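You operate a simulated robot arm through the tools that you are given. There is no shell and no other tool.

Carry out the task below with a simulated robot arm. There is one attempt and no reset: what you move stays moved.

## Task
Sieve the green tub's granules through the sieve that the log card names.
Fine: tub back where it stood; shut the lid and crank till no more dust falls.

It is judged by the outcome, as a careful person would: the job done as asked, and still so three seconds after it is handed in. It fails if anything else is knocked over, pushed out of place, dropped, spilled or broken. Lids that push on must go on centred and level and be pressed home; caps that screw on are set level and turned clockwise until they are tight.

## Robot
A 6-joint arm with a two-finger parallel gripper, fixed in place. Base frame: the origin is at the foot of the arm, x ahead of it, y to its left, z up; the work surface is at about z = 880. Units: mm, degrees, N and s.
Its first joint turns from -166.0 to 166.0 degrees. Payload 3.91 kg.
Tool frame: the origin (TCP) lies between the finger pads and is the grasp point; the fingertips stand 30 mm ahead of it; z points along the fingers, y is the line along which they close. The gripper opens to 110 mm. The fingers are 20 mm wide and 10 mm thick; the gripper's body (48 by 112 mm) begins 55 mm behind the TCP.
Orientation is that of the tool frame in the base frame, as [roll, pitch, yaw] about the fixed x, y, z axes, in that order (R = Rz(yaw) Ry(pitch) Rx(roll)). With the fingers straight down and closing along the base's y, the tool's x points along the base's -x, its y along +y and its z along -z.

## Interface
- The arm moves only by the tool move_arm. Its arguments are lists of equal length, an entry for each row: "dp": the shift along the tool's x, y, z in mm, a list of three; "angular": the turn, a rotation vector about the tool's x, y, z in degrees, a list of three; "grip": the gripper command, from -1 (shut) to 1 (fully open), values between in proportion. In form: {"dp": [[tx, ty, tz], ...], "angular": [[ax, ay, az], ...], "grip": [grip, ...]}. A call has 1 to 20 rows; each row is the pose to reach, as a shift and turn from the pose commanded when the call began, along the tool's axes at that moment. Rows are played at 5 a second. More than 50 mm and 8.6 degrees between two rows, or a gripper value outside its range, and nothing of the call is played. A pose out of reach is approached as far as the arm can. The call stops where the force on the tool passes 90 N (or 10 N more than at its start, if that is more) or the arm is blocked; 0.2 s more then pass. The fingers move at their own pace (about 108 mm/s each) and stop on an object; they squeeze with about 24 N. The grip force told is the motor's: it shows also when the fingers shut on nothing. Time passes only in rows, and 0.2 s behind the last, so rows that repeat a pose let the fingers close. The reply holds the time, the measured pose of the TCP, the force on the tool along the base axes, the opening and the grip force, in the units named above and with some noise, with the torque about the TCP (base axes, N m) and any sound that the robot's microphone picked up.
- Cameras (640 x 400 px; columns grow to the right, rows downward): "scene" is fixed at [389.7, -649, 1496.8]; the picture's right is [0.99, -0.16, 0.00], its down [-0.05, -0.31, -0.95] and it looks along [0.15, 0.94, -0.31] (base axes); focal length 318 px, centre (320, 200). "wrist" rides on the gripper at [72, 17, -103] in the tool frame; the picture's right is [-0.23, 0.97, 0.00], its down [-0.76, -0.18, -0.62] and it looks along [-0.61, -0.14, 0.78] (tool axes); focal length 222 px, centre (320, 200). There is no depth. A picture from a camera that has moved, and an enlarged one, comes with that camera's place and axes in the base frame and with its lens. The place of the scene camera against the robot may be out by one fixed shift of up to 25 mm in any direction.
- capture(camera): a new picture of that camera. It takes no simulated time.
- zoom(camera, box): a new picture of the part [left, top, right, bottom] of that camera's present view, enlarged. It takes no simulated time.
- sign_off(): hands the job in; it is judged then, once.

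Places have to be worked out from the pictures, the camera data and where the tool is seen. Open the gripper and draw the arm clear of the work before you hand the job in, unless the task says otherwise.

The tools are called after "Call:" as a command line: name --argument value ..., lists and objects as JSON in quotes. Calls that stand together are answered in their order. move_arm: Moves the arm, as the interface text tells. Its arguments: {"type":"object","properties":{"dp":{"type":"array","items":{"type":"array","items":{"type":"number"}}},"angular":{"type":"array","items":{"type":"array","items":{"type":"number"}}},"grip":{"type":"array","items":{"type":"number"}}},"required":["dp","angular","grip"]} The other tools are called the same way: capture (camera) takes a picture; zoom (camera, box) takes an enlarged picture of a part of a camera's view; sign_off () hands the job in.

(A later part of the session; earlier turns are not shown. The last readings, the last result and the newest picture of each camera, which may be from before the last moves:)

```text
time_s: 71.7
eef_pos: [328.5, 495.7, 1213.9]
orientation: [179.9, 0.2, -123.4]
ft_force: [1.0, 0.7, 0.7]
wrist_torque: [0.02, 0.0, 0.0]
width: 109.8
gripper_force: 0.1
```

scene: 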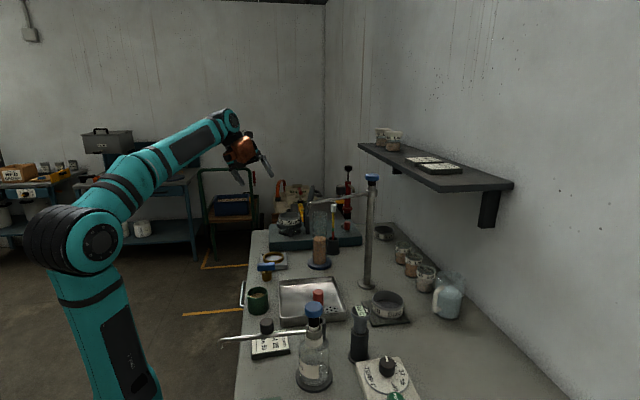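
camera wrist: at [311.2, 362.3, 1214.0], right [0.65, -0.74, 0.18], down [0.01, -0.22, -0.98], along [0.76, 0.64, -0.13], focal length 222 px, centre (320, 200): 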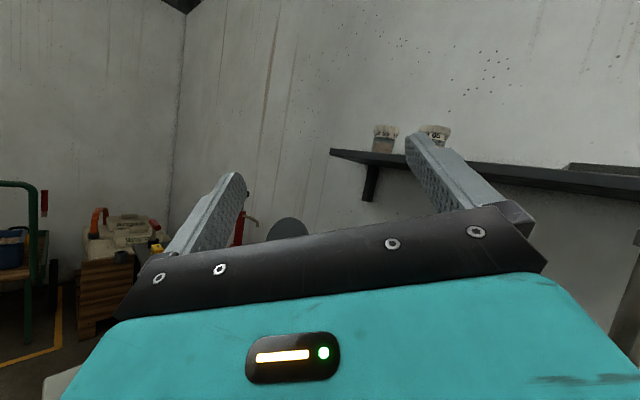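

I rehearse the new pour here with the empty gripper: tilt to 70°, then roll 160° about the tool axis.

Call:
move_arm --dp '[[0, 0, 0], [0, 0, 0], [0, 0, 0], [0, 0, 0], [0, 0, 0], [0, 0, 0], [0, 0, 0], [0, 0, 0], [0, 0, 0], [0, 0, 0]]' --angular '[[0, -7.8, 0], [0, -15.6, 0], [0, -23.4, 0], [0, -31.2, 0], [0, -39, 0], [0, -46.8, 0], [0, -54.6, 0], [0, -62.4, 0], [0, -70, 0], [0, -70, 0]]' --grip '[1, 1, 1, 1, 1, 1, 1, 1, 1, 1]'

Call:
move_arm --dp '[[0, 0, 0], [0, 0, 0], [0, 0, 0], [0, 0, 0], [0, 0, 0], [0, 0, 0], [0, 0, 0], [0, 0, 0], [0, 0, 0], [0, 0, 0], [0, 0, 0], [0, 0, 0], [0, 0, 0], [0, 0, 0], [0, 0, 0], [0, 0, 0], [0, 0, 0], [0, 0, 0], [0, 0, 0], [0, 0, 0]]' --angular '[[0, 0, 8], [0, 0, 16], [0, 0, 24], [0, 0, 32], [0, 0, 40], [0, 0, 48], [0, 0, 56], [0, 0, 64], [0, 0, 72], [0, 0, 80], [0, 0, 88], [0, 0, 96], [0, 0, 104], [0, 0, 112], [0, 0, 120], [0, 0, 128], [0, 0, 136], [0, 0, 144], [0, 0, 152], [0, 0, 160]]' --grip '[1, 1, 1, 1, 1, 1, 1, 1, 1, 1, 1, 1, 1, 1, 1, 1, 1, 1, 1, 1]'

Call:
zoom --camera "scene" --box '[100, 80, 420, 280]'

```text
time_s: 73.9
eef_pos: [327.6, 495.8, 1212.9]
orientation: [179.6, 70.3, -123.7]
ft_force: [-0.4, 0.1, -0.6]
wrist_torque: [0.03, 0.02, -0.04]
width: 110.1
gripper_force: 0.0
```

```text
time_s: 78.1
eef_pos: [337.6, 489.8, 1215.5]
orientation: [136.8, -62.4, 103.7]
ft_force: [-0.2, 0.0, -0.5]
wrist_torque: [0.0, 0.03, 0.01]
width: 110.0
gripper_force: 0.1
out of reach, approached as far as the arm can: row 20
```

```text
2.00 times, centred on (260, 180) of scene
camera zoom: at [389.7, -649.0, 1496.8], right [0.99, -0.16, 0.0], down [-0.05, -0.31, -0.95], along [0.15, 0.94, -0.31], focal length 636 px, centre (440, 240)
```

zoom: 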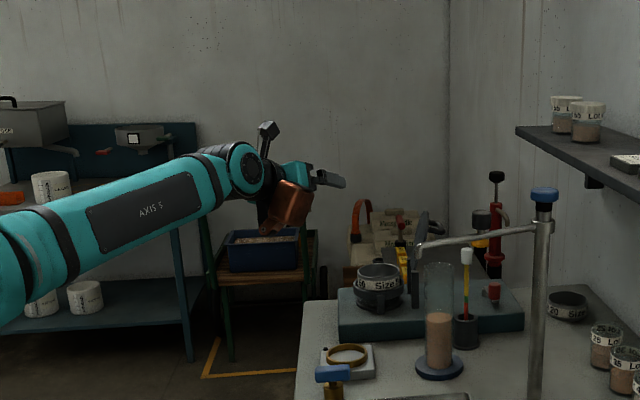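

Roll works to about 150° (limit just beyond), enough for a ~120–125° tub tilt. I roll back and then correct to the clean slanted pose.

Call:
move_arm --dp '[[0, 0, 0], [0, 0, 0], [0, 0, 0], [0, 0, 0], [0, 0, 0], [0, 0, 0], [0, 0, 0], [0, 0, 0], [0, 0, 0], [0, 0, 0], [0, 0, 0], [0, 0, 0], [0, 0, 0], [0, 0, 0], [0, 0, 0], [0, 0, 0], [0, 0, 0], [0, 0, 0], [0, 0, 0], [0, 0, 0]]' --angular '[[0, 0, -8], [0, 0, -16], [0, 0, -24], [0, 0, -32], [0, 0, -40], [0, 0, -48], [0, 0, -56], [0, 0, -64], [0, 0, -72], [0, 0, -80], [0, 0, -88], [0, 0, -96], [0, 0, -104], [0, 0, -112], [0, 0, -120], [0, 0, -128], [0, 0, -136], [0, 0, -144], [0, 0, -152], [0, 0, -152]]' --grip '[1, 1, 1, 1, 1, 1, 1, 1, 1, 1, 1, 1, 1, 1, 1, 1, 1, 1, 1, 1]'

```text
time_s: 82.3
eef_pos: [339.5, 488.6, 1215.2]
orientation: [158.6, 68.8, -146.2]
ft_force: [-0.2, 0.6, -0.4]
wrist_torque: [0.02, -0.03, 0.0]
width: 109.8
gripper_force: 0.1
```

I now go to a pre-grasp above the tub at (344.5, 170.5, 1010), with the tool slanted 55° outward along the radial direction, opening ~90 mm.

Call:
move_arm --dp '[[25.4, -21.7, -17.8], [50.7, -43.4, -35.7], [76.1, -65, -53.5], [101.4, -86.7, -71.4], [126.8, -108.4, -89.2], [152.2, -130.1, -107], [177.5, -151.8, -124.9], [202.9, -173.4, -142.7], [228.2, -195.1, -160.6], [253.6, -216.8, -178.4], [253.6, -216.8, -178.4]]' --angular '[[2.8, 1.3, 0.6], [5.6, 2.6, 1.2], [8.4, 3.9, 1.8], [11.2, 5.2, 2.4], [14, 6.5, 3.05], [16.7, 7.8, 3.7], [19.5, 9.1, 4.3], [22.3, 10.4, 4.9], [25.1, 11.7, 5.5], [27.9, 13, 6.1], [27.9, 13, 6.1]]' --grip '[0.7, 0.7, 0.7, 0.7, 0.7, 0.7, 0.7, 0.7, 0.7, 0.7, 0.7]'

Call:
capture --camera "wrist"

Call:
capture --camera "scene"

```text
time_s: 84.7
eef_pos: [342.3, 171.5, 1010.7]
orientation: [179.9, 54.9, -153.8]
ft_force: [-0.2, 0.2, 0.8]
wrist_torque: [0.03, -0.01, 0.01]
width: 93.6
gripper_force: 0.0
```

```text
taken
camera wrist: at [220.9, 131.7, 1010.6], right [-0.31, 0.93, 0.19], down [0.01, -0.19, 0.98], along [0.95, 0.31, 0.05], focal length 222 px, centre (320, 200)
```

wrist: 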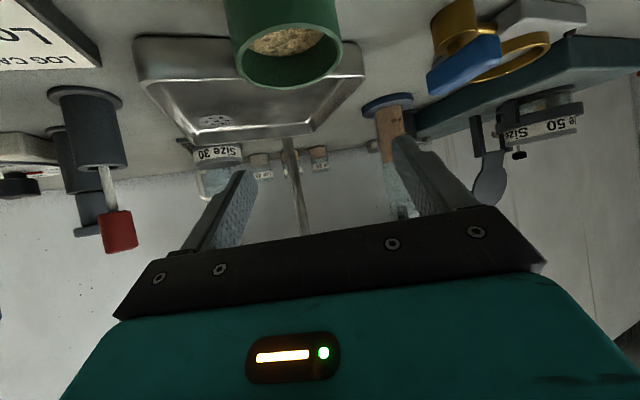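

```text
taken
```

scene: 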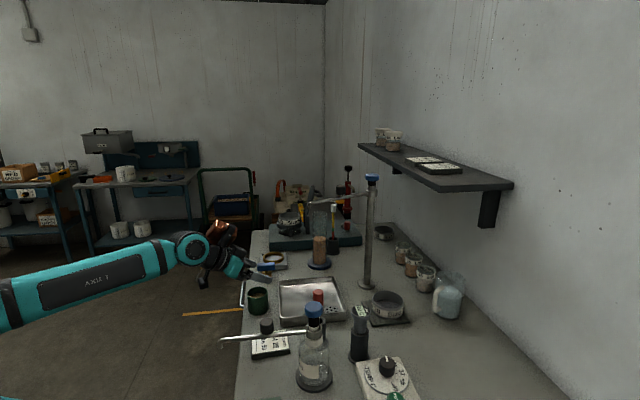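

Pre-grasp reached. I zoom on the tub for its lateral and height alignment.

Call:
zoom --camera "wrist" --box '[200, 0, 392, 120]'

Call:
zoom --camera "scene" --box '[200, 240, 296, 320]'

```text
3.33 times, centred on (296, 60) of wrist
camera zoom: at [220.9, 131.7, 1010.6], right [-0.31, 0.93, 0.19], down [0.01, -0.19, 0.98], along [0.95, 0.31, 0.05], focal length 740 px, centre (400, 667)
```

zoom: 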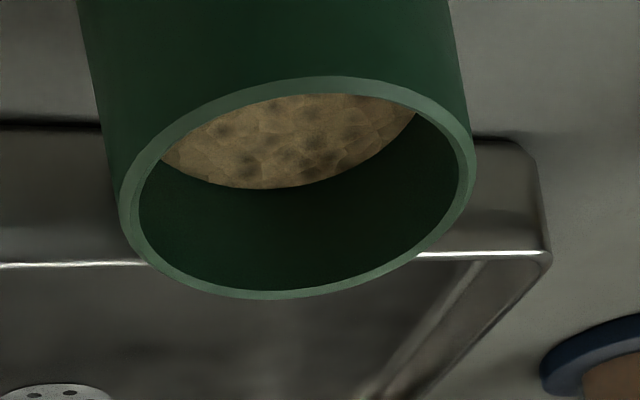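

```text
5.00 times, centred on (248, 280) of scene
camera zoom: at [389.7, -649.0, 1496.8], right [0.99, -0.16, 0.0], down [-0.05, -0.31, -0.95], along [0.15, 0.94, -0.31], focal length 1591 px, centre (680, -200)
```

zoom: 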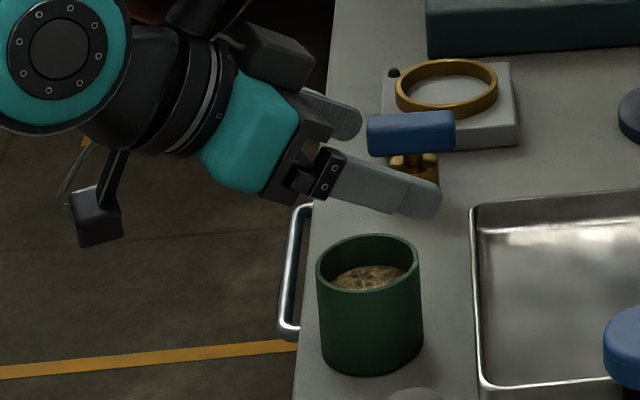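

Tub centre ≈ (347, 171), rim z ≈ 935. I descend to TCP z ≈ 911 with the fingers straddling it.

Call:
move_arm --dp '[[14, -2.5, 14], [33, -2.5, 27], [50, -2.5, 40], [66, -2.5, 51.5], [74, -2.5, 56.9], [79.2, -2.5, 60.4], [79.2, -2.5, 60.4]]' --angular '[[0, 0, 0], [0, 0, 0], [0, 0, 0], [0, 0, 0], [0, 0, 0], [0, 0, 0], [0, 0, 0]]' --grip '[0.7, 0.7, 0.7, 0.7, 0.7, 0.7, 0.7]'

Call:
capture --camera "wrist"

Call:
zoom --camera "scene" --box '[200, 250, 296, 330]'

```text
time_s: 86.3
eef_pos: [346.1, 170.2, 908.2]
orientation: [180.0, 54.8, -153.8]
ft_force: [-0.1, -0.5, 0.1]
wrist_torque: [0.01, 0.01, -0.02]
width: 93.6
gripper_force: 0.0
```

```text
taken
camera wrist: at [225.6, 129.9, 908.8], right [-0.31, 0.93, 0.19], down [0.01, -0.19, 0.98], along [0.95, 0.31, 0.05], focal length 222 px, centre (320, 200)
```

wrist: 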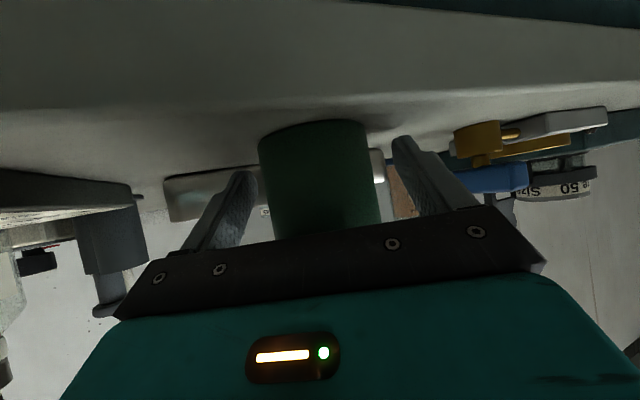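

```text
5.00 times, centred on (248, 290) of scene
camera zoom: at [389.7, -649.0, 1496.8], right [0.99, -0.16, 0.0], down [-0.05, -0.31, -0.95], along [0.15, 0.94, -0.31], focal length 1591 px, centre (680, -250)
```

zoom: 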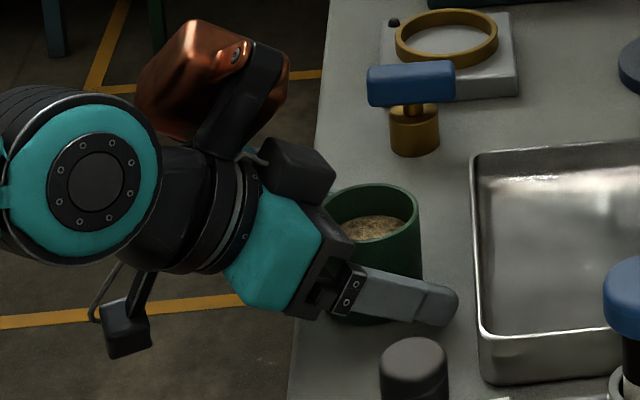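

The tub is centred between the fingers. I raise 2 mm and close on it.

Call:
move_arm --dp '[[-1.6, 0, -1.1], [-1.6, 0, -1.1], [-1.6, 0, -1.1], [-1.6, 0, -1.1], [-1.6, 0, -1.1], [-1.6, 0, -1.1]]' --angular '[[0, 0, 0], [0, 0, 0], [0, 0, 0], [0, 0, 0], [0, 0, 0], [0, 0, 0]]' --grip '[0.7, 0.3, -0.2, -1, -1, -1]'

Call:
capture --camera "wrist"

Call:
zoom --camera "scene" --box '[200, 250, 296, 330]'

```text
time_s: 87.7
eef_pos: [347.6, 169.7, 911.9]
orientation: [179.9, 54.9, -153.9]
ft_force: [0.9, -1.1, 4.0]
wrist_torque: [-0.13, -0.06, -0.01]
width: 55.9
gripper_force: 24.1
```

```text
taken
camera wrist: at [226.5, 129.7, 911.6], right [-0.31, 0.93, 0.19], down [0.01, -0.19, 0.98], along [0.95, 0.31, 0.05], focal length 222 px, centre (320, 200)
```

wrist: 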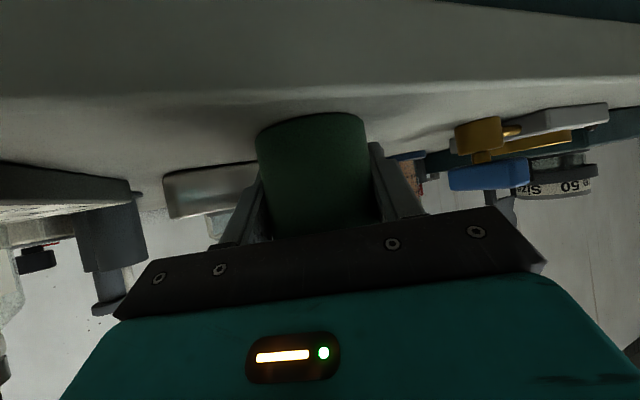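

```text
5.00 times, centred on (248, 290) of scene
camera zoom: at [389.7, -649.0, 1496.8], right [0.99, -0.16, 0.0], down [-0.05, -0.31, -0.95], along [0.15, 0.94, -0.31], focal length 1591 px, centre (680, -250)
```

zoom: 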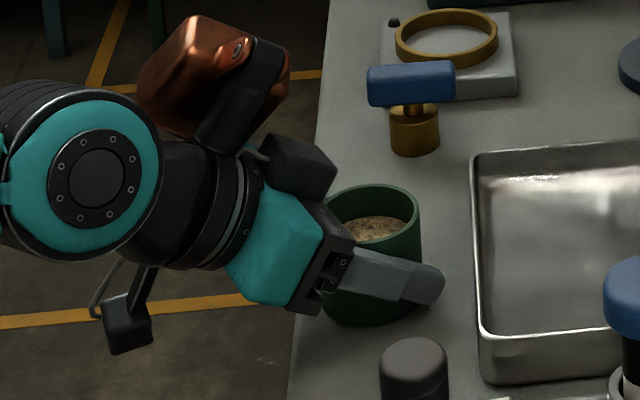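

Gripped at 56 mm (the tub tapers). I lift 12 mm and check the hold.

Call:
move_arm --dp '[[-2.5, 0, -1.7], [-4.9, 0, -3.4], [-7.4, 0, -5.2], [-9.8, 0, -6.9], [-9.8, 0, -6.9]]' --angular '[[0, 0, 0], [0, 0, 0], [0, 0, 0], [0, 0, 0], [0, 0, 0]]' --grip '[-1, -1, -1, -1, -1]'

Call:
capture --camera "wrist"

Call:
zoom --camera "scene" --box '[200, 250, 296, 330]'

```text
time_s: 88.9
eef_pos: [348.8, 171.3, 924.9]
orientation: [179.9, 54.9, -153.7]
ft_force: [0.7, -0.1, -1.0]
wrist_torque: [-0.01, 0.0, -0.02]
width: 55.5
gripper_force: 24.0
```

```text
taken
camera wrist: at [227.5, 130.4, 924.1], right [-0.31, 0.93, 0.19], down [0.01, -0.19, 0.98], along [0.95, 0.31, 0.05], focal length 222 px, centre (320, 200)
```

wrist: 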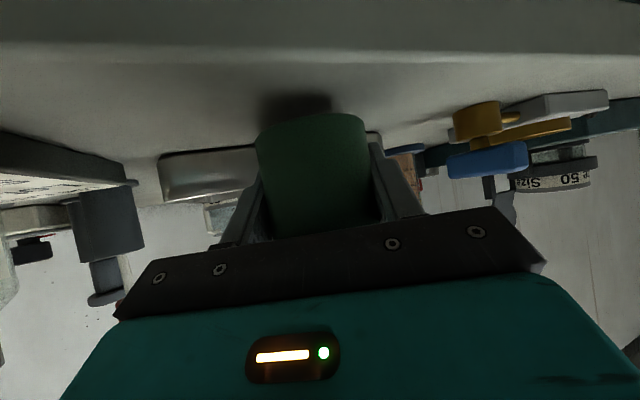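

```text
5.00 times, centred on (248, 290) of scene
camera zoom: at [389.7, -649.0, 1496.8], right [0.99, -0.16, 0.0], down [-0.05, -0.31, -0.95], along [0.15, 0.94, -0.31], focal length 1591 px, centre (680, -250)
```

zoom: 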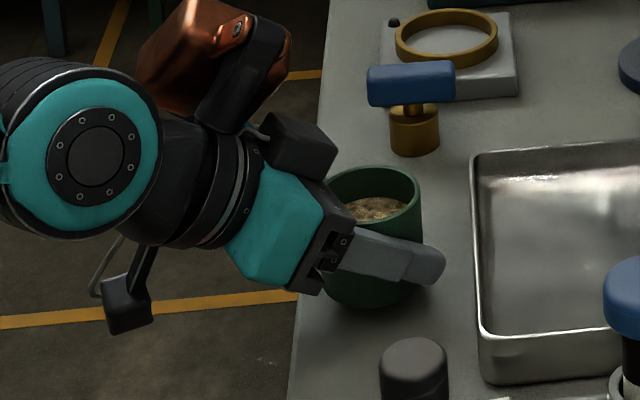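

The tub is held upright. I carry it up and over towards the machine, turning the heading with it so that it stays level.

Call:
move_arm --dp '[[-15, 0, -10.5], [-40, 0, -28], [-70, 0, -49], [-100, 0, -70], [-130, 0, -91], [-160, 0, -112], [-184.3, 0, -129.1], [-196.5, 28.6, -111.7], [-208.6, 57.1, -94.3], [-220.8, 85.7, -77], [-233, 114.2, -59.6], [-245.2, 142.8, -42.2], [-257.3, 171.3, -24.8], [-269.5, 199.9, -7.4], [-281.7, 228.4, 9.9], [-293.9, 257, 27.3], [-306, 285.5, 44.7], [-318.2, 314.1, 62.1], [-318.2, 314.1, 62.1]]' --angular '[[0, 0, 0], [0, 0, 0], [0, 0, 0], [0, 0, 0], [0, 0, 0], [0, 0, 0], [0, 0, 0], [-2.1, 0, -1.5], [-4.2, 0, -2.9], [-6.3, 0, -4.4], [-8.4, 0, -5.9], [-10.5, 0, -7.4], [-12.7, 0, -8.8], [-14.8, 0, -10.3], [-16.9, 0, -11.8], [-19, 0, -13.3], [-21.1, 0, -14.7], [-23.2, 0, -16.2], [-23.2, 0, -16.2]]' --grip '[-1, -1, -1, -1, -1, -1, -1, -1, -1, -1, -1, -1, -1, -1, -1, -1, -1, -1, -1]'

Call:
capture --camera "wrist"

Call:
zoom --camera "scene" --box '[160, 130, 400, 280]'

```text
time_s: 92.9
eef_pos: [419.3, 553.0, 1151.4]
orientation: [179.7, 55.0, -125.6]
ft_force: [0.0, -0.1, -1.1]
wrist_torque: [0.01, 0.01, 0.0]
width: 54.8
gripper_force: 24.3
```

```text
taken
camera wrist: at [331.0, 462.0, 1151.0], right [-0.72, 0.67, 0.19], down [0.1, -0.16, 0.98], along [0.69, 0.72, 0.05], focal length 222 px, centre (320, 200)
```

wrist: 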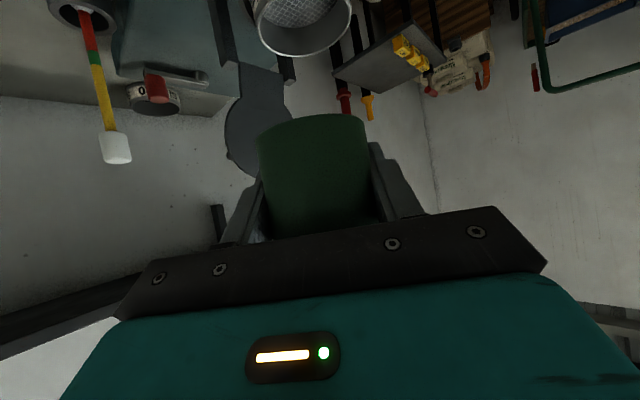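

```text
2.67 times, centred on (280, 205) of scene
camera zoom: at [389.7, -649.0, 1496.8], right [0.99, -0.16, 0.0], down [-0.05, -0.31, -0.95], along [0.15, 0.94, -0.31], focal length 848 px, centre (427, 187)
```

zoom: 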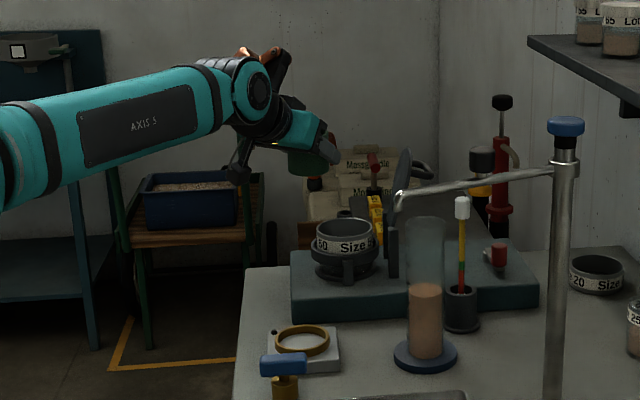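

Still level. I move over the sieve to (466, 657, 1120) and check clearance to the lid.

Call:
move_arm --dp '[[-9.7, 5.6, 27.3], [-19.4, 11.2, 54.7], [-29, 16.9, 82], [-38.7, 22.5, 109.4], [-38.7, 22.5, 109.4]]' --angular '[[0, 0, 0], [0, 0, 0], [0, 0, 0], [0, 0, 0], [0, 0, 0]]' --grip '[-1, -1, -1, -1, -1]'

Call:
capture --camera "wrist"

Call:
zoom --camera "scene" --box '[240, 150, 368, 250]'

```text
time_s: 94.1
eef_pos: [464.2, 658.7, 1118.7]
orientation: [179.7, 55.0, -125.7]
ft_force: [0.3, -0.2, -0.4]
wrist_torque: [0.02, -0.01, 0.02]
width: 55.5
gripper_force: 24.0
```

```text
taken
camera wrist: at [376.1, 566.3, 1118.3], right [-0.72, 0.67, 0.19], down [0.1, -0.16, 0.98], along [0.69, 0.72, 0.05], focal length 222 px, centre (320, 200)
```

wrist: 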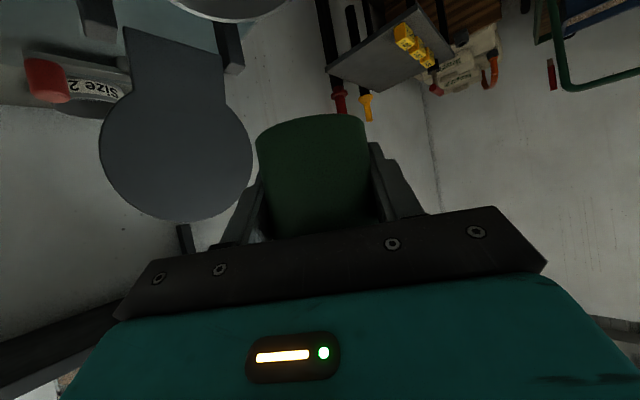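

```text
4.00 times, centred on (304, 200) of scene
camera zoom: at [389.7, -649.0, 1496.8], right [0.99, -0.16, 0.0], down [-0.05, -0.31, -0.95], along [0.15, 0.94, -0.31], focal length 1272 px, centre (384, 200)
```

zoom: 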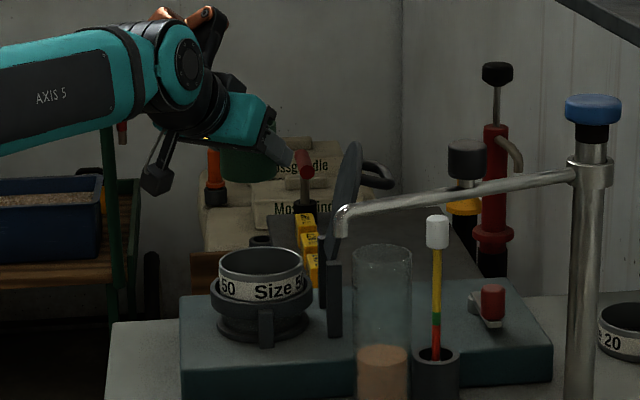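

Clear of the lid. I lower to z ≈ 1062 and bring the tool from 55° to 77° of tilt (tub tilts only 22° so far).

Call:
move_arm --dp '[[15.6, 0, 10.9], [31.1, 0, 21.8], [46.7, 0, 32.7], [46.7, 0, 32.7], [46.7, 0, 32.7], [46.7, 0, 32.7], [46.7, 0, 32.7], [46.7, 0, 32.7]]' --angular '[[0, 0, 0], [0, 0, 0], [0, 0, 0], [0, -5.5, 0], [0, -11, 0], [0, -16.5, 0], [0, -22, 0], [0, -22, 0]]' --grip '[-1, -1, -1, -1, -1, -1, -1, -1]'

Call:
zoom --camera "scene" --box '[240, 160, 368, 250]'

Call:
capture --camera "wrist"

```text
time_s: 95.9
eef_pos: [466.8, 659.0, 1062.9]
orientation: [179.9, 74.9, -126.6]
ft_force: [0.5, 0.4, -0.5]
wrist_torque: [0.01, -0.05, -0.01]
width: 55.2
gripper_force: 23.8
out of reach, approached as far as the arm can: row 7, 8
```

```text
4.44 times, centred on (304, 205) of scene
camera zoom: at [389.7, -649.0, 1496.8], right [0.99, -0.16, 0.0], down [-0.05, -0.31, -0.95], along [0.15, 0.94, -0.31], focal length 1414 px, centre (391, 178)
```

zoom: 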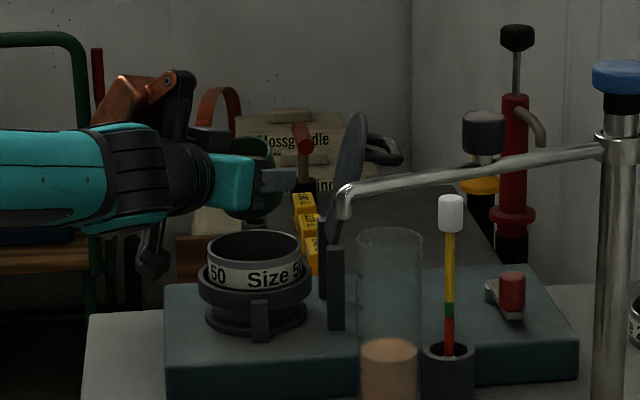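

```text
taken
camera wrist: at [382.6, 573.2, 1018.1], right [-0.75, 0.63, 0.22], down [-0.1, -0.43, 0.9], along [0.66, 0.65, 0.38], focal length 222 px, centre (320, 200)
```

wrist: 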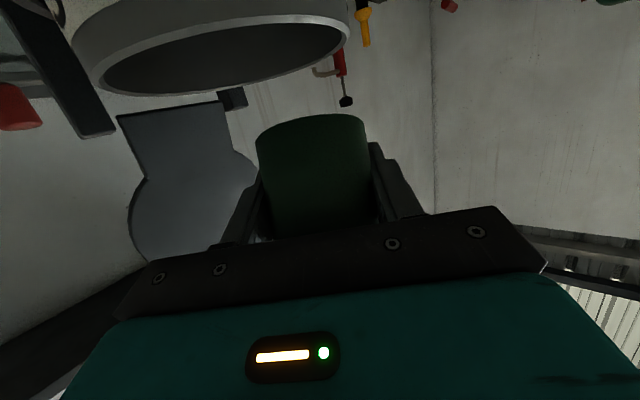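

The arm became nearly aligned with the tool here and the forearm roll has started to wind. I immediately back off to about 63° of tilt and look at the wrist.

Call:
move_arm --dp '[[0, 0, 0], [0, 0, 0], [0, 0, 0], [0, 0, 0]]' --angular '[[0, 4, 0], [0, 8, 0], [0, 12, 0], [0, 12, 0]]' --grip '[-1, -1, -1, -1]'

Call:
zoom --camera "scene" --box '[200, 140, 360, 260]'

```text
time_s: 96.9
eef_pos: [468.3, 659.3, 1062.4]
orientation: [-180.0, 65.1, -125.4]
ft_force: [-0.5, 0.6, -0.3]
wrist_torque: [0.0, 0.05, -0.03]
width: 55.4
gripper_force: 24.4
out of reach, approached as far as the arm can: row 2, 3
```

```text
3.33 times, centred on (280, 200) of scene
camera zoom: at [389.7, -649.0, 1496.8], right [0.99, -0.16, 0.0], down [-0.05, -0.31, -0.95], along [0.15, 0.94, -0.31], focal length 1060 px, centre (453, 200)
```

zoom: 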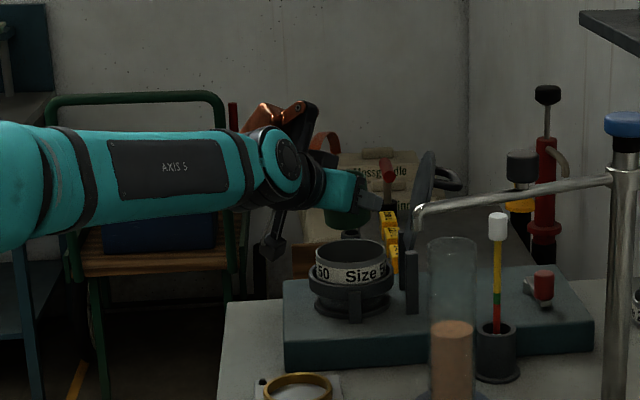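

The wrist is back to normal. I raise to z ≈ 1095 where there's more margin, shift 8 mm further in y so the stream lands mid-sieve, and set 68° of tilt.

Call:
move_arm --dp '[[-10.9, 1.5, -2.7], [-21.8, 3, -5.3], [-32.7, 4.6, -8], [-32.7, 4.6, -8], [-32.7, 4.6, -8]]' --angular '[[0, 0, 0], [0, 0, 0], [0, 0, 0], [0, -3, 0], [0, -3, 0]]' --grip '[-1, -1, -1, -1, -1]'

Call:
zoom --camera "scene" --box '[200, 140, 360, 260]'

Call:
capture --camera "wrist"

```text
time_s: 98.1
eef_pos: [468.4, 667.7, 1095.2]
orientation: [179.6, 67.9, -125.7]
ft_force: [0.9, -1.0, -0.4]
wrist_torque: [0.01, 0.01, -0.03]
width: 55.0
gripper_force: 24.8
```

```text
3.33 times, centred on (280, 200) of scene
camera zoom: at [389.7, -649.0, 1496.8], right [0.99, -0.16, 0.0], down [-0.05, -0.31, -0.95], along [0.15, 0.94, -0.31], focal length 1060 px, centre (453, 200)
```

zoom: 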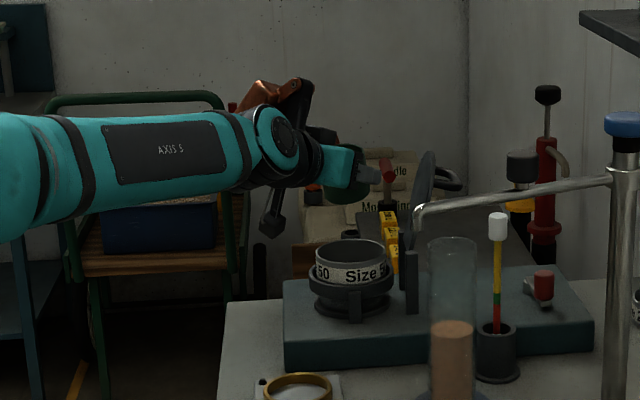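

```text
taken
camera wrist: at [382.6, 576.6, 1065.5], right [-0.74, 0.63, 0.21], down [-0.02, -0.34, 0.94], along [0.67, 0.69, 0.27], focal length 222 px, centre (320, 200)
```

wrist: 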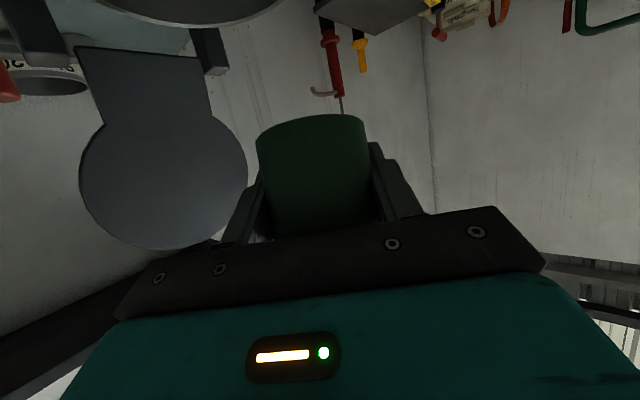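

Tub is above the sieve. I start the roll: first to 80°, just short of spilling, and check geometry.

Call:
move_arm --dp '[[0, 0, 0], [0, 0, 0], [0, 0, 0], [0, 0, 0], [0, 0, 0], [0, 0, 0], [0, 0, 0], [0, 0, 0], [0, 0, 0], [0, 0, 0], [0, 0, 0]]' --angular '[[0, 0, 8], [0, 0, 16], [0, 0, 24], [0, 0, 32], [0, 0, 40], [0, 0, 48], [0, 0, 56], [0, 0, 64], [0, 0, 72], [0, 0, 80], [0, 0, 80]]' --grip '[-1, -1, -1, -1, -1, -1, -1, -1, -1, -1, -1]'

Call:
zoom --camera "scene" --box '[240, 150, 368, 250]'

Call:
capture --camera "wrist"

```text
time_s: 100.5
eef_pos: [468.2, 664.1, 1093.8]
orientation: [112.3, 9.2, 148.4]
ft_force: [0.9, 0.3, -1.2]
wrist_torque: [0.0, 0.02, -0.02]
width: 55.0
gripper_force: 23.9
```

```text
4.00 times, centred on (304, 200) of scene
camera zoom: at [389.7, -649.0, 1496.8], right [0.99, -0.16, 0.0], down [-0.05, -0.31, -0.95], along [0.15, 0.94, -0.31], focal length 1272 px, centre (384, 200)
```

zoom: 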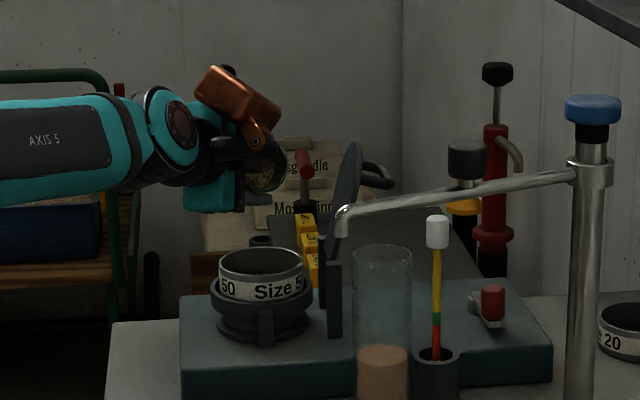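

```text
taken
camera wrist: at [352.6, 631.5, 1136.4], right [0.26, 0.27, 0.93], down [0.29, -0.94, 0.19], along [0.92, 0.22, -0.33], focal length 222 px, centre (320, 200)
```

wrist: 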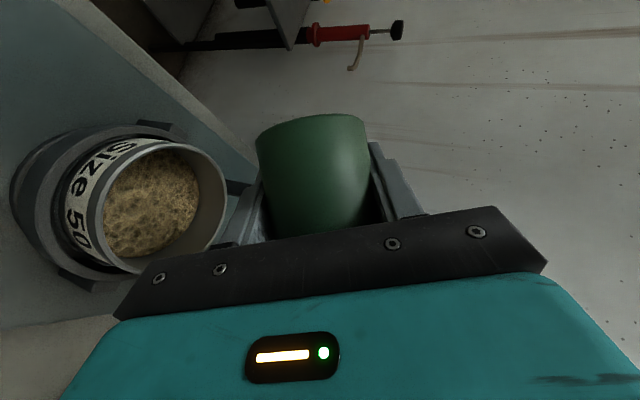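

The sieve already holds granules, so it has begun pouring cleanly. I zoom to check for spills and what is left in the tub.

Call:
zoom --camera "scene" --box '[284, 170, 332, 200]'

Call:
zoom --camera "wrist" --box '[0, 80, 256, 240]'

Call:
zoom --camera "scene" --box '[260, 195, 356, 255]'

```text
13.33 times, centred on (308, 185) of scene
camera zoom: at [389.7, -649.0, 1496.8], right [0.99, -0.16, 0.0], down [-0.05, -0.31, -0.95], along [0.15, 0.94, -0.31], focal length 4242 px, centre (480, 400)
```

zoom: 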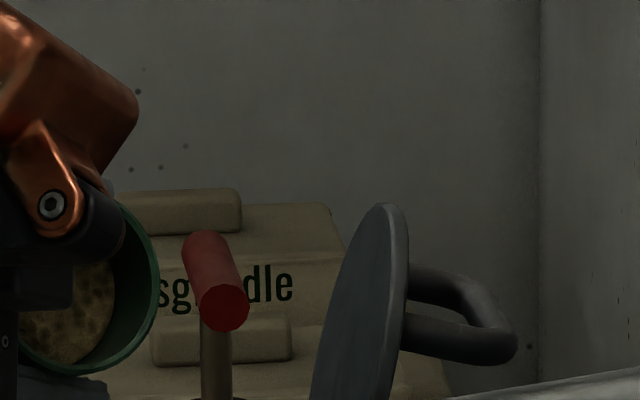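

```text
2.50 times, centred on (128, 160) of wrist
camera zoom: at [352.6, 631.5, 1136.4], right [0.26, 0.27, 0.93], down [0.29, -0.94, 0.19], along [0.92, 0.22, -0.33], focal length 555 px, centre (800, 300)
```

zoom: 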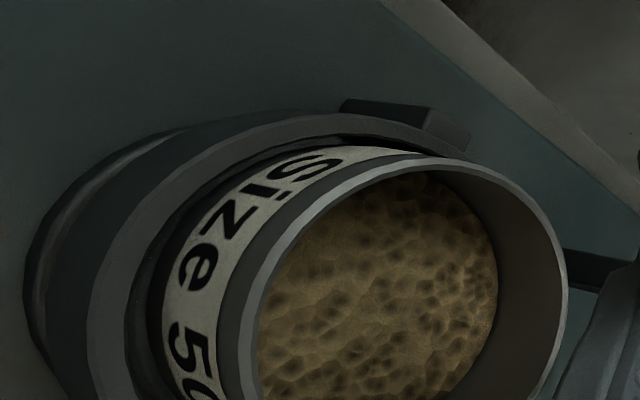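

```text
6.67 times, centred on (308, 225) of scene
camera zoom: at [389.7, -649.0, 1496.8], right [0.99, -0.16, 0.0], down [-0.05, -0.31, -0.95], along [0.15, 0.94, -0.31], focal length 2121 px, centre (400, 33)
```

zoom: 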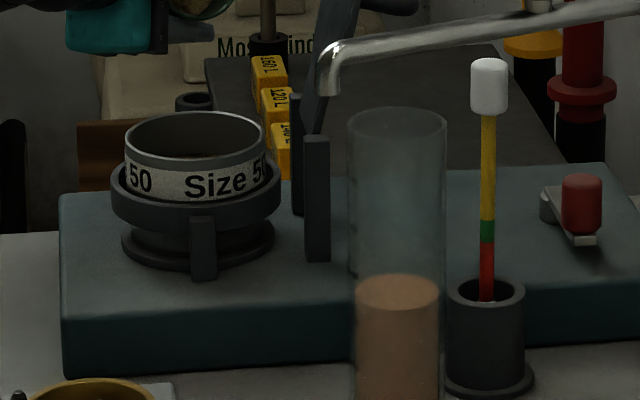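

No spill visible; the tub is partly emptied. I continue the roll slowly to 150°, shifting slightly so the lip stays over the sieve's middle.

Call:
move_arm --dp '[[-0.5, -0.3, -0.4], [-1, -0.5, -0.8], [-1.6, -0.8, -1.2], [-2.1, -1, -1.6], [-2.6, -1.3, -2.1], [-3.1, -1.6, -2.5], [-3.6, -1.8, -2.9], [-4.1, -2.1, -3.3], [-4.7, -2.4, -3.7], [-5.2, -2.6, -4.1], [-5.7, -2.9, -4.5], [-6.2, -3.1, -4.9], [-6.7, -3.4, -5.3], [-7.2, -3.7, -5.8], [-7.8, -3.9, -6.2], [-8.3, -4.2, -6.6], [-8.8, -4.4, -7], [-9.3, -4.7, -7.4], [-9.3, -4.7, -7.4], [-9.3, -4.7, -7.4]]' --angular '[[0, 0, 3.9], [0, 0, 7.8], [0, 0, 11.7], [0, 0, 15.6], [0, 0, 19.5], [0, 0, 23.4], [0, 0, 27.3], [0, 0, 31.2], [0, 0, 35.1], [0, 0, 39], [0, 0, 42.9], [0, 0, 46.8], [0, 0, 50.7], [0, 0, 54.6], [0, 0, 58.5], [0, 0, 62.4], [0, 0, 66.3], [0, 0, 70], [0, 0, 70], [0, 0, 70]]' --grip '[-1, -1, -1, -1, -1, -1, -1, -1, -1, -1, -1, -1, -1, -1, -1, -1, -1, -1, -1, -1]'

Call:
zoom --camera "scene" --box '[250, 165, 346, 245]'

Call:
capture --camera "wrist"

```text
time_s: 104.7
eef_pos: [471.2, 655.1, 1094.0]
orientation: [129.2, -53.5, 111.4]
ft_force: [0.5, 0.0, -1.0]
wrist_torque: [-0.03, 0.01, 0.0]
width: 55.3
gripper_force: 23.8
```

```text
5.00 times, centred on (298, 205) of scene
camera zoom: at [389.7, -649.0, 1496.8], right [0.99, -0.16, 0.0], down [-0.05, -0.31, -0.95], along [0.15, 0.94, -0.31], focal length 1591 px, centre (430, 175)
```

zoom: 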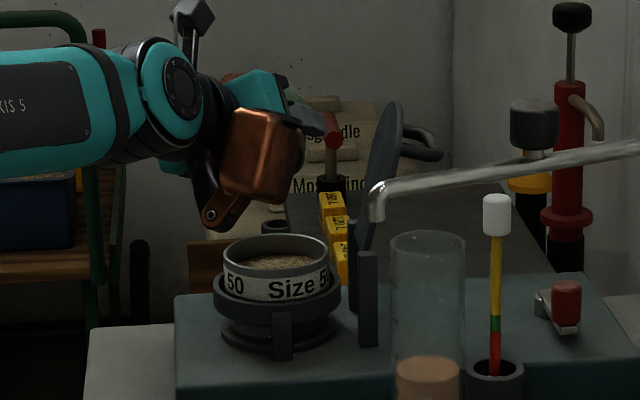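

```text
taken
camera wrist: at [413.7, 610.3, 1198.8], right [0.84, -0.47, 0.27], down [-0.31, -0.83, -0.46], along [0.44, 0.3, -0.85], focal length 222 px, centre (320, 200)
```

wrist: 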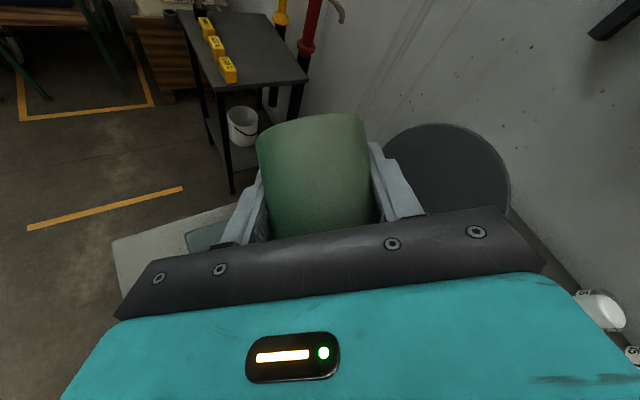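

The sieve is well filled. I zoom in to check level and spills while holding the tub inverted a moment longer.

Call:
move_arm --dp '[[0, 0, 0], [0, 0, 0], [0, 0, 0], [0, 0, 0], [0, 0, 0]]' --angular '[[0, 0, 0], [0, 0, 0], [0, 0, 0], [0, 0, 0], [0, 0, 0]]' --grip '[-1, -1, -1, -1, -1]'

Call:
zoom --camera "scene" --box '[280, 200, 328, 240]'

Call:
zoom --camera "scene" --box '[270, 165, 318, 205]'

```text
time_s: 105.9
eef_pos: [471.1, 654.4, 1094.2]
orientation: [129.0, -53.5, 111.6]
ft_force: [-0.2, 0.0, -0.5]
wrist_torque: [-0.01, -0.01, -0.03]
width: 55.1
gripper_force: 23.9
```

```text
10.00 times, centred on (304, 220) of scene
camera zoom: at [389.7, -649.0, 1496.8], right [0.99, -0.16, 0.0], down [-0.05, -0.31, -0.95], along [0.15, 0.94, -0.31], focal length 3181 px, centre (480, 0)
```

zoom: 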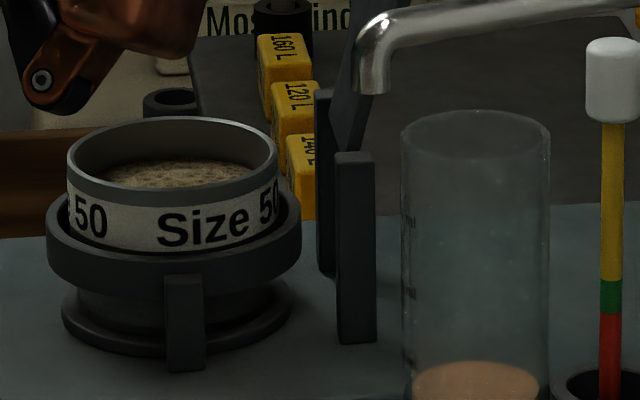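

```text
10.00 times, centred on (294, 185) of scene
camera zoom: at [389.7, -649.0, 1496.8], right [0.99, -0.16, 0.0], down [-0.05, -0.31, -0.95], along [0.15, 0.94, -0.31], focal length 3181 px, centre (580, 350)
```

zoom: 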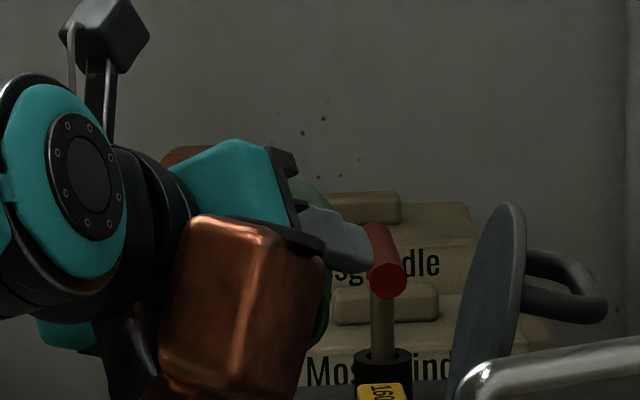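

No spill. I roll back to 80°, where the tub's mouth faces the scene camera, to see whether it's empty.

Call:
move_arm --dp '[[0.8, -0.8, 0.8], [1.7, -1.6, 1.6], [2.5, -2.4, 2.5], [3.4, -3.2, 3.3], [4.2, -3.9, 4.1], [5.1, -4.7, 4.9], [5.9, -5.5, 5.8], [6.8, -6.3, 6.6], [7.6, -7.1, 7.4], [7.6, -7.1, 7.4]]' --angular '[[0, 0, -7.8], [0, 0, -15.6], [0, 0, -23.4], [0, 0, -31.2], [0, 0, -39], [0, 0, -46.8], [0, 0, -54.6], [0, 0, -62.4], [0, 0, -70], [0, 0, -70]]' --grip '[-1, -1, -1, -1, -1, -1, -1, -1, -1, -1]'

Call:
zoom --camera "scene" --box '[270, 170, 318, 200]'

Call:
zoom --camera "wrist" --box '[0, 80, 256, 240]'

```text
time_s: 108.1
eef_pos: [468.1, 664.5, 1093.5]
orientation: [112.4, 9.2, 148.5]
ft_force: [-0.6, -0.4, -0.6]
wrist_torque: [0.02, 0.01, 0.01]
width: 55.1
gripper_force: 24.2
```

```text
13.33 times, centred on (294, 185) of scene
camera zoom: at [389.7, -649.0, 1496.8], right [0.99, -0.16, 0.0], down [-0.05, -0.31, -0.95], along [0.15, 0.94, -0.31], focal length 4242 px, centre (667, 400)
```

zoom: 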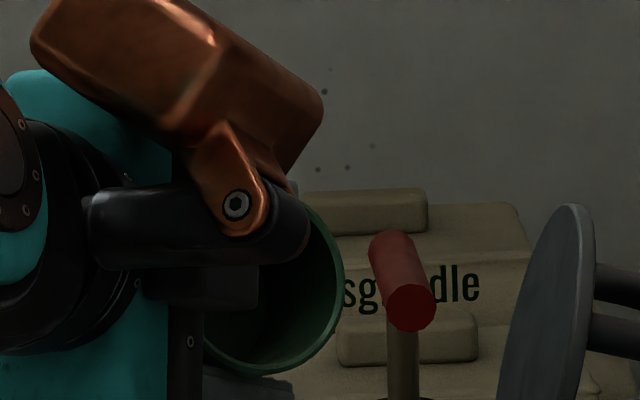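

```text
2.50 times, centred on (128, 160) of wrist
camera zoom: at [352.1, 632.8, 1135.8], right [0.26, 0.27, 0.93], down [0.29, -0.94, 0.19], along [0.92, 0.22, -0.33], focal length 555 px, centre (800, 300)
```

zoom: 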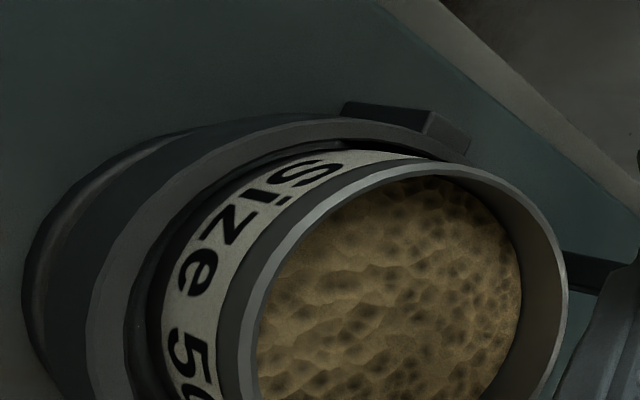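

The tub looks empty and nothing was spilled. I roll the tub upright again, then untilt and rise.

Call:
move_arm --dp '[[0, 0, 0], [0, 0, 0], [0, 0, 0], [0, 0, 0], [0, 0, 0], [0, 0, 0], [0, 0, 0], [0, 0, 0], [0, 0, 0], [0, 0, 0], [0, 0, 0]]' --angular '[[0, 0, -8], [0, 0, -16], [0, 0, -24], [0, 0, -32], [0, 0, -40], [0, 0, -48], [0, 0, -56], [0, 0, -64], [0, 0, -72], [0, 0, -80], [0, 0, -80]]' --grip '[-1, -1, -1, -1, -1, -1, -1, -1, -1, -1, -1]'

Call:
move_arm --dp '[[-9, 0, -4], [-18, 0, -7.5], [-27, 0, -11], [-36, 0, -15], [-46, 0, -19], [-51, 0, -21], [-51, 0, -21]]' --angular '[[0, 0, 0], [0, 3, 0], [0, 6, 0], [0, 9, 0], [0, 12, 0], [0, 12.9, 0], [0, 12.9, 0]]' --grip '[-1, -1, -1, -1, -1, -1, -1]'

Call:
zoom --camera "scene" --box '[200, 130, 360, 250]'

```text
time_s: 110.5
eef_pos: [467.7, 666.5, 1095.5]
orientation: [179.8, 68.1, -125.5]
ft_force: [-0.1, -0.3, -0.7]
wrist_torque: [0.04, -0.03, -0.02]
width: 55.2
gripper_force: 23.7
```

```text
time_s: 112.1
eef_pos: [468.2, 666.7, 1149.9]
orientation: [179.8, 55.1, -125.7]
ft_force: [-0.2, 0.6, -0.7]
wrist_torque: [-0.03, -0.01, 0.0]
width: 55.4
gripper_force: 23.8
```

```text
3.33 times, centred on (280, 190) of scene
camera zoom: at [389.7, -649.0, 1496.8], right [0.99, -0.16, 0.0], down [-0.05, -0.31, -0.95], along [0.15, 0.94, -0.31], focal length 1060 px, centre (453, 233)
```

zoom: 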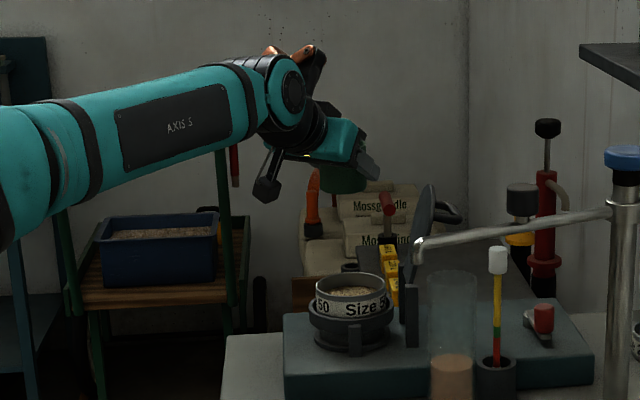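

Upright and clear. I carry the empty tub back to above its place along the same route.

Call:
move_arm --dp '[[16.4, -5.9, -23.5], [32.9, -11.8, -47.1], [49.3, -17.6, -70.6], [65.7, -23.5, -94.2], [84.4, -38.8, -121], [103, -54, -147.7], [121.7, -69.3, -174.5], [140.4, -84.6, -201.2], [159.1, -99.9, -228], [177.7, -115.1, -254.8], [196.4, -130.4, -281.5], [215.1, -145.7, -308.3], [233.7, -160.9, -335], [252.4, -176.2, -361.8], [271.1, -191.5, -388.6], [271.1, -191.5, -388.6]]' --angular '[[0, 0, 0], [0, 0, 0], [0, 0, 0], [0, 0, 0], [2.1, 0, 1.46], [4.2, 0, 2.9], [6.3, 0, 4.4], [8.4, 0, 5.85], [10.5, 0, 7.3], [12.5, 0, 8.8], [14.6, 0, 10.2], [16.7, 0, 11.7], [18.8, 0, 13.2], [20.9, 0, 14.6], [23, 0, 16.1], [23, 0, 16.1]]' --grip '[-1, -1, -1, -1, -1, -1, -1, -1, -1, -1, -1, -1, -1, -1, -1, -1]'

Call:
capture --camera "wrist"

```text
time_s: 115.5
eef_pos: [350.0, 168.6, 1150.5]
orientation: [179.8, 55.0, -153.8]
ft_force: [-0.1, -0.1, -0.7]
wrist_torque: [0.0, -0.03, -0.01]
width: 55.1
gripper_force: 24.1
```

```text
taken
camera wrist: at [228.8, 128.5, 1150.8], right [-0.32, 0.93, 0.19], down [0.01, -0.19, 0.98], along [0.95, 0.31, 0.05], focal length 222 px, centre (320, 200)
```

wrist: 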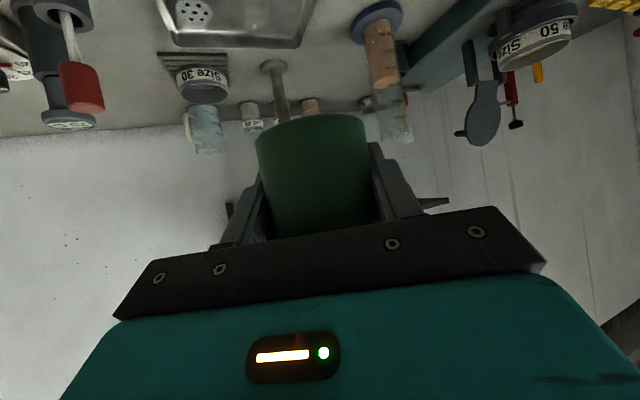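

I correct by (-2.3, +1.2) mm to match the grasp reading and lower to about 4 mm above the bench.

Call:
move_arm --dp '[[28, 1, 19.5], [57, 2.1, 39.3], [86, 2.1, 59.3], [115, 2.1, 79.3], [143, 2.1, 98.7], [168, 2.1, 116], [185, 2.1, 127.7], [193.4, 2.1, 133.5], [193.4, 2.1, 133.5]]' --angular '[[0, 0, 0], [0, 0, 0], [0, 0, 0], [0, 0, 0], [0, 0, 0], [0, 0, 0], [0, 0, 0], [0, 0, 0], [0, 0, 0]]' --grip '[-1, -1, -1, -1, -1, -1, -1, -1, -1]'

Call:
capture --camera "wrist"

Call:
zoom --camera "scene" --box '[200, 250, 296, 330]'

```text
time_s: 117.5
eef_pos: [346.4, 169.4, 914.3]
orientation: [179.8, 54.9, -153.7]
ft_force: [0.4, -0.1, 0.4]
wrist_torque: [-0.02, -0.01, -0.02]
width: 55.0
gripper_force: 24.1
```

```text
taken
camera wrist: at [225.8, 128.0, 914.0], right [-0.32, 0.93, 0.19], down [0.01, -0.19, 0.98], along [0.95, 0.31, 0.05], focal length 222 px, centre (320, 200)
```

wrist: 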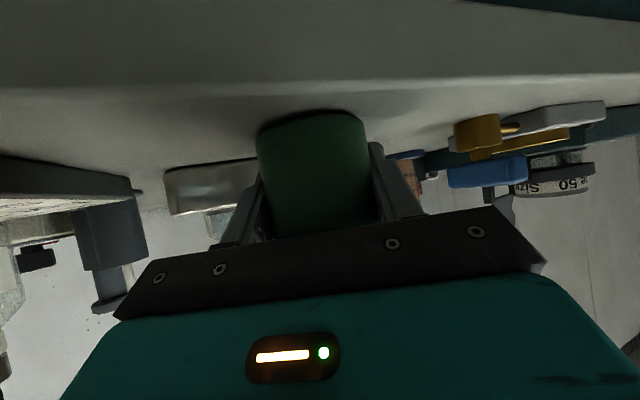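

```text
5.00 times, centred on (248, 290) of scene
camera zoom: at [389.7, -649.0, 1496.8], right [0.99, -0.16, 0.0], down [-0.05, -0.31, -0.95], along [0.15, 0.94, -0.31], focal length 1591 px, centre (680, -250)
```

zoom: 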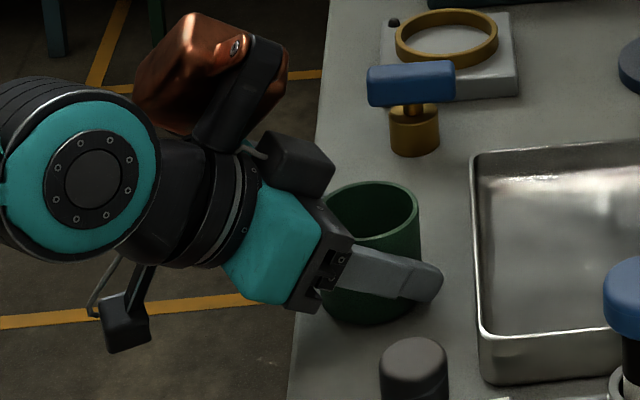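

Matches the grasp picture within ~1–2 mm and the tub is empty. I shift +1 mm in x and lower gently until contact.

Call:
move_arm --dp '[[0.6, -0.2, 1], [1.1, -0.4, 1.9], [1.1, -0.4, 1.9]]' --angular '[[0, 0, 0], [0, 0, 0], [0, 0, 0]]' --grip '[-1, -1, -1]'

Call:
move_arm --dp '[[0.8, 0, 0.6], [0.8, 0, 0.6]]' --angular '[[0, 0, 0], [0, 0, 0]]' --grip '[-1, -1]'

```text
time_s: 118.3
eef_pos: [348.3, 169.5, 912.4]
orientation: [179.7, 54.9, -153.7]
ft_force: [0.2, -0.5, -0.2]
wrist_torque: [-0.03, 0.0, -0.01]
width: 55.2
gripper_force: 24.1
```

```text
time_s: 118.9
eef_pos: [346.9, 169.1, 911.3]
orientation: [179.8, 55.0, -153.7]
ft_force: [0.0, 0.7, 0.7]
wrist_torque: [-0.02, 0.01, 0.0]
width: 54.9
gripper_force: 24.5
```

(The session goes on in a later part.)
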